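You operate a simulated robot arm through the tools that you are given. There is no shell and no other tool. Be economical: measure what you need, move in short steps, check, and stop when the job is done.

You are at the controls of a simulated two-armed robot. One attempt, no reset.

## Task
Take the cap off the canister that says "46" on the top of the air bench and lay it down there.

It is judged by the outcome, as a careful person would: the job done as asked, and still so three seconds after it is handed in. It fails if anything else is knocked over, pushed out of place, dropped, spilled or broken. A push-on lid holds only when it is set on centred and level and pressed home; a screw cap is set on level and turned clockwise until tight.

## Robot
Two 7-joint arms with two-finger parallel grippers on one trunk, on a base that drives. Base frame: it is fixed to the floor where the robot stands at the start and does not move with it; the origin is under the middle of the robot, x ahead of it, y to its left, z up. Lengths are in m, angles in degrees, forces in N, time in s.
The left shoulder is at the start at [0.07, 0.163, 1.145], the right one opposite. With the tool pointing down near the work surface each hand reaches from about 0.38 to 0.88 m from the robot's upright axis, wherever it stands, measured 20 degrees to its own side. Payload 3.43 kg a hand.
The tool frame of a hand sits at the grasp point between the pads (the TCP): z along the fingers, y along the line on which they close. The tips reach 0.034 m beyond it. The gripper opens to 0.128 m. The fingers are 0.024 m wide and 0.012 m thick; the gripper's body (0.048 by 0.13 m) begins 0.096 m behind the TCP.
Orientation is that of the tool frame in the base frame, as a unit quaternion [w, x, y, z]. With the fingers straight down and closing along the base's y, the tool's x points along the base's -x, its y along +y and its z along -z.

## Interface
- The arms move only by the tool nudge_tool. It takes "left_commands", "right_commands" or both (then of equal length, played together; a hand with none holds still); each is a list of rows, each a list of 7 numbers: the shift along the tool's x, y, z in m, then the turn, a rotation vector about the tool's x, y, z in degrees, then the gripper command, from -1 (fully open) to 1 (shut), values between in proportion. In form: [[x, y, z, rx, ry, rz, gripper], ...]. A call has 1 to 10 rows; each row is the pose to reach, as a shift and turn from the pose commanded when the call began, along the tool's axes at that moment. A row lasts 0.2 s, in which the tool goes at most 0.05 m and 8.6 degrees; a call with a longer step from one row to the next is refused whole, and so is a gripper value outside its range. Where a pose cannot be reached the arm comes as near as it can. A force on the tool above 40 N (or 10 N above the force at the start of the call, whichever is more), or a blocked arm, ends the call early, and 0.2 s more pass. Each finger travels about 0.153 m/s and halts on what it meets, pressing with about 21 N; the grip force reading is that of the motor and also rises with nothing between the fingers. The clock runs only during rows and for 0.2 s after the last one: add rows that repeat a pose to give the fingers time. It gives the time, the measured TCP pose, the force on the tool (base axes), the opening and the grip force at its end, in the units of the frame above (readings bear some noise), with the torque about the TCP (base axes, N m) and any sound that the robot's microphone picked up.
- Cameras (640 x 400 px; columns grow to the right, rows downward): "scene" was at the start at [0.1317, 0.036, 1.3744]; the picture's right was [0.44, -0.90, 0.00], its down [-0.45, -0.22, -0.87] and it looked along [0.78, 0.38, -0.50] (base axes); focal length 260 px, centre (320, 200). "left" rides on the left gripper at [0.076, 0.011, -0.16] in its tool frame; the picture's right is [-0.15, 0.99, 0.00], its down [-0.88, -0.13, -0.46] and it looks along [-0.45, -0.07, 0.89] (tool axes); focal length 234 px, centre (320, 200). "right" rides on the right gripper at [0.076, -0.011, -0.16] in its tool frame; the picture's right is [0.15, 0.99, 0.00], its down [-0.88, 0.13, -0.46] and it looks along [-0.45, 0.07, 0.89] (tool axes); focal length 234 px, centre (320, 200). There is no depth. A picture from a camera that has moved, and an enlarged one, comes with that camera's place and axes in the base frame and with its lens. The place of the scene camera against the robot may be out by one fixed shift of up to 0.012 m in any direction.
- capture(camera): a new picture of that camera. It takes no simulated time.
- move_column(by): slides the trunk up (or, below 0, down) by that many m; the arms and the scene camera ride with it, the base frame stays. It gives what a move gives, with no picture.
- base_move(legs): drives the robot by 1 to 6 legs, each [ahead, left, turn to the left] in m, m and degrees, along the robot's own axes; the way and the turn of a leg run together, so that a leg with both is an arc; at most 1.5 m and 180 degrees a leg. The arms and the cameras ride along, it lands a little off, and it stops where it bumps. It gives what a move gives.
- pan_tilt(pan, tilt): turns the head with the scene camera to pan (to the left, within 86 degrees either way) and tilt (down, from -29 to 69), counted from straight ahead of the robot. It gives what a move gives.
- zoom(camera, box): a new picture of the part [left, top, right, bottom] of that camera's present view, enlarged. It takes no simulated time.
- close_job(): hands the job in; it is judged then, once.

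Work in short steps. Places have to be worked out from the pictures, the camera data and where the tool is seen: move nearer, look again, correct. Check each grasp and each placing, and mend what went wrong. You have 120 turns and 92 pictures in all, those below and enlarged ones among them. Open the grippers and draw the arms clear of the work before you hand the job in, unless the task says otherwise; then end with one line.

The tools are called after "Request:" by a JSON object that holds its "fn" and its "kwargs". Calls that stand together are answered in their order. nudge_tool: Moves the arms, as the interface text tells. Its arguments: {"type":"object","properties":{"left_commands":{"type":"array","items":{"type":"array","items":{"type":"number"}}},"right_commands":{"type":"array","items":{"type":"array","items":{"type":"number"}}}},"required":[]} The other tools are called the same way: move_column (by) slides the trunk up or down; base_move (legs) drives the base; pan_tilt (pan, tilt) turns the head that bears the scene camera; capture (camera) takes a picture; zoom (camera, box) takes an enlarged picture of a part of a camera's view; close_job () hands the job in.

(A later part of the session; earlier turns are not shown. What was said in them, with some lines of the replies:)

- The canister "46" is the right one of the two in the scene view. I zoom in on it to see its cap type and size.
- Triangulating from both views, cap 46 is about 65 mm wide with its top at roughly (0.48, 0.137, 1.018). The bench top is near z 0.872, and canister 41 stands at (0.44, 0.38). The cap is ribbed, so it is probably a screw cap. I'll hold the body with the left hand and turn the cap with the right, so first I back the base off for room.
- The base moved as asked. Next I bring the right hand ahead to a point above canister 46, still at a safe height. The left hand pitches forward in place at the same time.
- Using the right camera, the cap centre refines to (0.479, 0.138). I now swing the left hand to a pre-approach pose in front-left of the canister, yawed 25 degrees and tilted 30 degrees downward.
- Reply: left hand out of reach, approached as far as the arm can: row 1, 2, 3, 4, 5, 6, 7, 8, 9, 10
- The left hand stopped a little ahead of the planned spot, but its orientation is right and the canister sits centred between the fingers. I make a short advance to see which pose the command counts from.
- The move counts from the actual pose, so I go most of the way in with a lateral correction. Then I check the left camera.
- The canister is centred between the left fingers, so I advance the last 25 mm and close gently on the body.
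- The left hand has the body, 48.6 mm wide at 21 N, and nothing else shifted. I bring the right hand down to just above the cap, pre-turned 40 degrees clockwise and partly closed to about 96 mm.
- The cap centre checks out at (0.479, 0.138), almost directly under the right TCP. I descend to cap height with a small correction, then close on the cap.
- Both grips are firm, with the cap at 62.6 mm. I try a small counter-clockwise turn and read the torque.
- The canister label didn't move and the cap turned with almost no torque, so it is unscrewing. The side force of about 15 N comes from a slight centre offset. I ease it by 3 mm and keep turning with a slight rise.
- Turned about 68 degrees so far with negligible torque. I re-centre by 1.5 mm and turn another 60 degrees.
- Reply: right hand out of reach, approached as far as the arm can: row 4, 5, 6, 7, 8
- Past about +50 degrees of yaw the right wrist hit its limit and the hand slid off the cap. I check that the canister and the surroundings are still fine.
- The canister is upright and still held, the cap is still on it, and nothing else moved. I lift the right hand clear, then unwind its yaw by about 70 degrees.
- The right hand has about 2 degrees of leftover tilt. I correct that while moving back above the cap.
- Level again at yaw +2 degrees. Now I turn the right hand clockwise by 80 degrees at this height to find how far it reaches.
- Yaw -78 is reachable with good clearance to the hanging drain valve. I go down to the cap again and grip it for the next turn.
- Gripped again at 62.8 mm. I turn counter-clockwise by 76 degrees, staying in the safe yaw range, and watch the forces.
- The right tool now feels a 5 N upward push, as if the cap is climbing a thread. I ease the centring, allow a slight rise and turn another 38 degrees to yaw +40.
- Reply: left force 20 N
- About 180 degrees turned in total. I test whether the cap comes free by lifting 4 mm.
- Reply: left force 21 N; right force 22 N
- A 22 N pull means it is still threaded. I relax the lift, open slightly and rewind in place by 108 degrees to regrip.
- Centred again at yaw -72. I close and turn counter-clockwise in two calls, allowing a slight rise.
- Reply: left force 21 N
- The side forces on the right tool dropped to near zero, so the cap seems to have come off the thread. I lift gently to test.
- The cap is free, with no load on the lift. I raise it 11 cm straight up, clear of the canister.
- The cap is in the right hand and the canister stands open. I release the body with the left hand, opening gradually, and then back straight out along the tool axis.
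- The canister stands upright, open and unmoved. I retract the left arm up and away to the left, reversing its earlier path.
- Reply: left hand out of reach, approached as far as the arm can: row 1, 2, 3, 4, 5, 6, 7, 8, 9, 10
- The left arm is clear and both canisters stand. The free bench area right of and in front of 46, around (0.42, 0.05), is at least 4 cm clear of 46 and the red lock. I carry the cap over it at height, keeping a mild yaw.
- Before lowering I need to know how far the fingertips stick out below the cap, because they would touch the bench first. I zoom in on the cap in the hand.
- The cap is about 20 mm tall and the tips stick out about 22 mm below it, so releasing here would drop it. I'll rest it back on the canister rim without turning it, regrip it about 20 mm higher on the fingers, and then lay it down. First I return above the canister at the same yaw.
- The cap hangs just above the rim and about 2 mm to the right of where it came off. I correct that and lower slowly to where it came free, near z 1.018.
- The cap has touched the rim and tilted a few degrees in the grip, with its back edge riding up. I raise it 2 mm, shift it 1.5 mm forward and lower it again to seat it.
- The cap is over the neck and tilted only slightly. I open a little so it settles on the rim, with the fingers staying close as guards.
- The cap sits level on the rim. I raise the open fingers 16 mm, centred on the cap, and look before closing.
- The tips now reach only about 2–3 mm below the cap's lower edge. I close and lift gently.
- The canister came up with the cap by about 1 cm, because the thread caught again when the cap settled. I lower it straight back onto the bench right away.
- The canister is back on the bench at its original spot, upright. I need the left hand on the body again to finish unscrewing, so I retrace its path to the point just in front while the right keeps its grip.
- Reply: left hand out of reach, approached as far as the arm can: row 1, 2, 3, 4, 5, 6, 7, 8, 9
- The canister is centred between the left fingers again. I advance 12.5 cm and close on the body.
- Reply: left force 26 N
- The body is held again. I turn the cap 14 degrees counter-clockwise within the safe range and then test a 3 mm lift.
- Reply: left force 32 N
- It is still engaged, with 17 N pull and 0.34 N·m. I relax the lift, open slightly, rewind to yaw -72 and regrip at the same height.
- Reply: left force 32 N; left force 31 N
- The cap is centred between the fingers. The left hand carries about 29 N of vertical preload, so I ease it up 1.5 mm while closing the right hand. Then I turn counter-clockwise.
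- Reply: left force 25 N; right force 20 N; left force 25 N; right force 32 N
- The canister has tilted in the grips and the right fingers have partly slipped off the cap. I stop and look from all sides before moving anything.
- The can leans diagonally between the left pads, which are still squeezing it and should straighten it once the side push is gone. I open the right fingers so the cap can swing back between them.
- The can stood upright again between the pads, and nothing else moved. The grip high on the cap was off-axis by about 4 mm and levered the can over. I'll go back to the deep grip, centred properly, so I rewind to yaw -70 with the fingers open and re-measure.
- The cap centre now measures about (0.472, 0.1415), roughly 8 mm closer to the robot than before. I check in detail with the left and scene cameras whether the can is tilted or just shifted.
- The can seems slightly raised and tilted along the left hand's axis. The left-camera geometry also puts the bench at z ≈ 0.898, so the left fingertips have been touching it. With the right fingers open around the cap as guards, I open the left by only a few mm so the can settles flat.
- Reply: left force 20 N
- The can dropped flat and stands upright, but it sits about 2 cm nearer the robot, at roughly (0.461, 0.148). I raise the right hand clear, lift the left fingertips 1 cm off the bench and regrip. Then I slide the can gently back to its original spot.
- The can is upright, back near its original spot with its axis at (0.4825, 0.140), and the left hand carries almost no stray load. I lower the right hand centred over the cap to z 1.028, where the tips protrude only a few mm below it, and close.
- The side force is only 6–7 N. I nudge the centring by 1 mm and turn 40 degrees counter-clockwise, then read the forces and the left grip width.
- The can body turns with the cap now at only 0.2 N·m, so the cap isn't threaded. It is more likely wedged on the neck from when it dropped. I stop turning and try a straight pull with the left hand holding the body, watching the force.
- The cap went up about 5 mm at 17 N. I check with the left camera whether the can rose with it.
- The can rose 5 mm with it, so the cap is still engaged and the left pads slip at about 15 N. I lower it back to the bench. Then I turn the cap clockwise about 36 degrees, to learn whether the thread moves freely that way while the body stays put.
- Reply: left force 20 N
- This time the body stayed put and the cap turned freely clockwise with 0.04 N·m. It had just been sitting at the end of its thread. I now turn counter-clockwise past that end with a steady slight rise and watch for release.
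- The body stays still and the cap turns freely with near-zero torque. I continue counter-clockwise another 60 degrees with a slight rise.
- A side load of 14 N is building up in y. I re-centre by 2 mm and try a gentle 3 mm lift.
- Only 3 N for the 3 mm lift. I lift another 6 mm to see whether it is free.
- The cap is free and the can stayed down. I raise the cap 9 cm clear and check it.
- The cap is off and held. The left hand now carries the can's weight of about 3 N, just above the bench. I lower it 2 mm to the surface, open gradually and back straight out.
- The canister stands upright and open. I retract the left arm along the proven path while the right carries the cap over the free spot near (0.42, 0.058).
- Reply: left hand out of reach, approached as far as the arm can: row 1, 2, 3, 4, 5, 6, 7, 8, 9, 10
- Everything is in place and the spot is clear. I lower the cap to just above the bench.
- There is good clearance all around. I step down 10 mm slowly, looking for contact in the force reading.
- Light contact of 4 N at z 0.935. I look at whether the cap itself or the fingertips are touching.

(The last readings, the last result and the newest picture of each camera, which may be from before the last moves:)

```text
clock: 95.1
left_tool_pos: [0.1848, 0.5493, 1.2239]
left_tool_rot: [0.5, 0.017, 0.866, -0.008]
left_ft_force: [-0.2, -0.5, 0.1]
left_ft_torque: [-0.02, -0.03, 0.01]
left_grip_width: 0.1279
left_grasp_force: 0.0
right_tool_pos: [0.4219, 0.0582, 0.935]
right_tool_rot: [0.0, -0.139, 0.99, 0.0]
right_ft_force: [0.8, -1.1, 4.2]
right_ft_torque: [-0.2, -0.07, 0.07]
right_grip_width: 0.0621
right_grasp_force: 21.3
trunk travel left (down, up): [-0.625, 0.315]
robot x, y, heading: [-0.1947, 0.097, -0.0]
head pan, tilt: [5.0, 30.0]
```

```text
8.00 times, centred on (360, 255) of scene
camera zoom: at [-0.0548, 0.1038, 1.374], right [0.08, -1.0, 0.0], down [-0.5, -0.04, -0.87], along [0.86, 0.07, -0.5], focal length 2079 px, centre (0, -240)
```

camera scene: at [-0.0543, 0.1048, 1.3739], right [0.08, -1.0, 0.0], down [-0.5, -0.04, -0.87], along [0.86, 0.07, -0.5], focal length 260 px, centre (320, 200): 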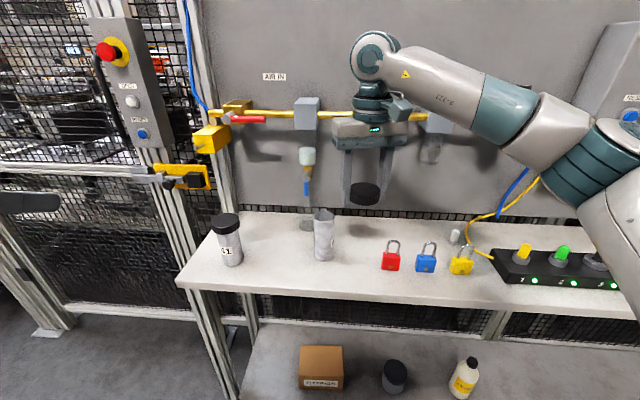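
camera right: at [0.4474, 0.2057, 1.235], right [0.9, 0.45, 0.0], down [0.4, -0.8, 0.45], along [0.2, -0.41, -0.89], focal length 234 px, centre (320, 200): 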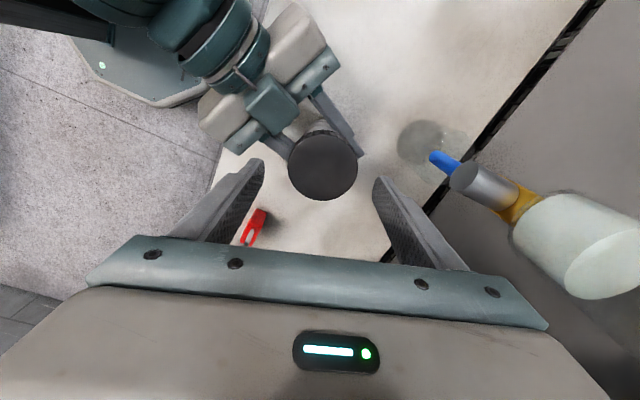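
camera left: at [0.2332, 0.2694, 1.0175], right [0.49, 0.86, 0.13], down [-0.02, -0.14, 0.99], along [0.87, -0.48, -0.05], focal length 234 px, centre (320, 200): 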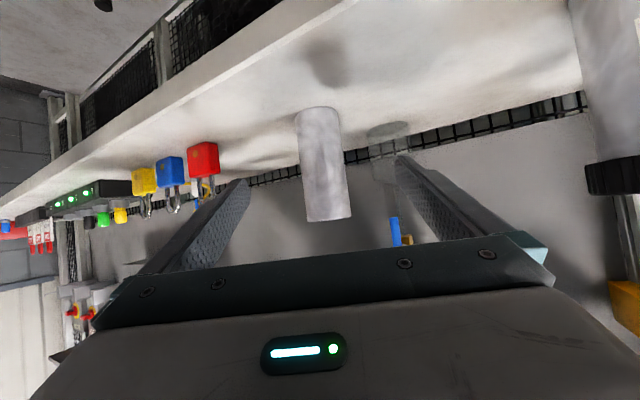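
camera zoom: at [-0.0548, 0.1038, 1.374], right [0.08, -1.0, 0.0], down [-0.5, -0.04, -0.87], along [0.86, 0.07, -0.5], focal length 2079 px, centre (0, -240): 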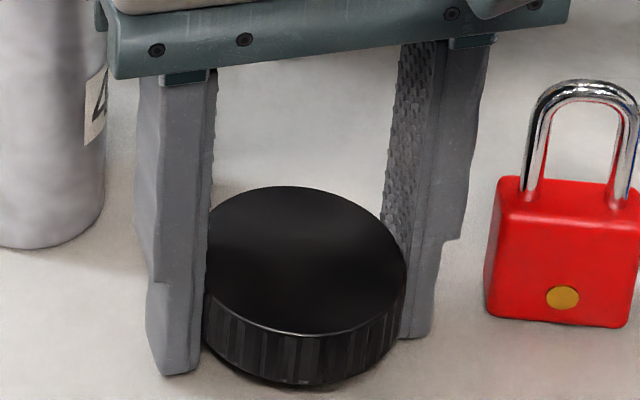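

The cap's lower edge is practically at the bench. I open just to 75 mm, keeping clear of the lock, let it settle, and then rise straight up.

Request:
{"fn": "nudge_tool", "kwargs": {"right_commands": [[0, 0, 0, 0, 0, 0, 0.02], [0, 0, 0, 0, 0, 0, -0.05], [0, 0, 0, 0, 0, 0, -0.15], [0, 0, 0, 0, 0, 0, -0.15], [0, 0, -0.01, 0, 0, 0, -0.15], [0, 0, -0.03, 0, 0, 0, -0.15], [0, 0, -0.07, 0, 0, 0, -0.15], [0, 0, -0.11, 0, 0, 0, -0.15], [0, 0, -0.15, 0, 0, 0, -0.15], [0, 0, -0.19, 0, 0, 0, -0.15]]}}

Request:
{"fn": "capture", "kwargs": {"camera": "scene"}}

```text
clock: 97.3
left_tool_pos: [0.1853, 0.5511, 1.2235]
left_tool_rot: [0.5, 0.017, 0.866, -0.008]
left_ft_force: [-0.2, 0.1, 0.4]
left_ft_torque: [0.0, -0.05, -0.05]
left_grip_width: 0.1279
left_grasp_force: 0.1
right_tool_pos: [0.4219, 0.0582, 1.1216]
right_tool_rot: [0.0, -0.139, 0.99, 0.0]
right_ft_force: [-0.3, 1.7, -0.3]
right_ft_torque: [-0.02, -0.02, -0.02]
right_grip_width: 0.0735
right_grasp_force: 0.1
trunk travel left (down, up): [-0.625, 0.315]
robot x, y, heading: [-0.1972, 0.1002, 0.0]
head pan, tilt: [5.0, 30.0]
```

```text
5 pictures are left
camera scene: at [-0.0553, 0.1044, 1.3739], right [0.08, -1.0, 0.0], down [-0.5, -0.04, -0.87], along [0.86, 0.07, -0.5], focal length 260 px, centre (320, 200)
```

scene: 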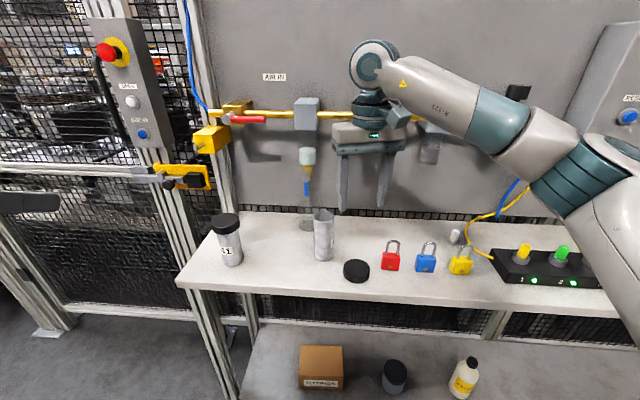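

The cap lies flat on the bench, the canister stands upright, and everything else is undisturbed. I open the right hand and draw it up and back, clear of the bench.

Request:
{"fn": "nudge_tool", "kwargs": {"right_commands": [[0, 0, -0.04, 0, 0, 0, -0.5], [0.02, 0, -0.08, 0, 0, 0, -1], [0.06, 0, -0.1, 0, 0, 0, -1], [0.1, 0, -0.1, 0, 0, 0, -1], [0.14, 0, -0.1, 0, 0, 0, -1], [0.18, 0, -0.1, 0, 0, 0, -1], [0.2, 0, -0.1, 0, 0, 0, -1]]}}

Request:
{"fn": "zoom", "kwargs": {"camera": "scene", "box": [180, 180, 500, 380]}}

```text
clock: 98.9
left_tool_pos: [0.1855, 0.5504, 1.2233]
left_tool_rot: [0.5, 0.017, 0.866, -0.007]
left_ft_force: [0.0, 0.3, 0.9]
left_ft_torque: [-0.01, 0.0, 0.03]
left_grip_width: 0.1279
left_grasp_force: 0.0
right_tool_pos: [0.2312, 0.0024, 1.2243]
right_tool_rot: [-0.001, -0.139, 0.99, 0.001]
right_ft_force: [-0.5, 1.5, 0.6]
right_ft_torque: [-0.03, 0.03, 0.03]
right_grip_width: 0.1281
right_grasp_force: 0.0
trunk travel left (down, up): [-0.625, 0.315]
robot x, y, heading: [-0.2001, 0.0998, 0.1]
head pan, tilt: [5.0, 30.0]
```

```text
2.00 times, centred on (340, 280) of scene
camera zoom: at [-0.0546, 0.1038, 1.3739], right [0.08, -1.0, 0.0], down [-0.5, -0.04, -0.87], along [0.86, 0.07, -0.5], focal length 520 px, centre (280, 40)
```

zoom: 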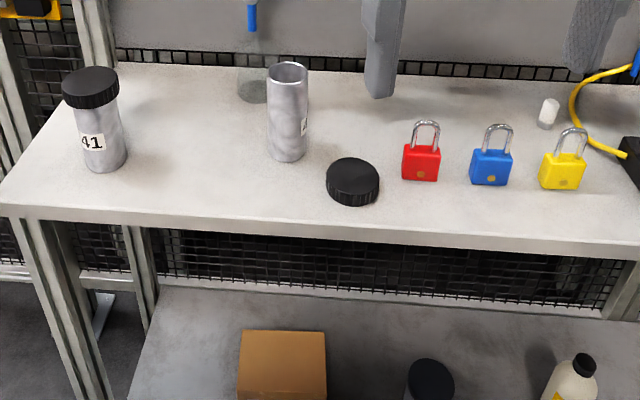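

The final view shows the cap flat on the bench, canister 46 upright and open, both grippers open and both arms clear. I hand the job in.

Request:
{"fn": "close_job", "kwargs": {}}

```text
The job is handed in.
```

The cap is off canister "46" and lies flat on the air bench; the canister stands upright within about 1 cm of where it was, turned so its label faces right, after it tilted and lifted off the bench during the work; nothing else was moved.
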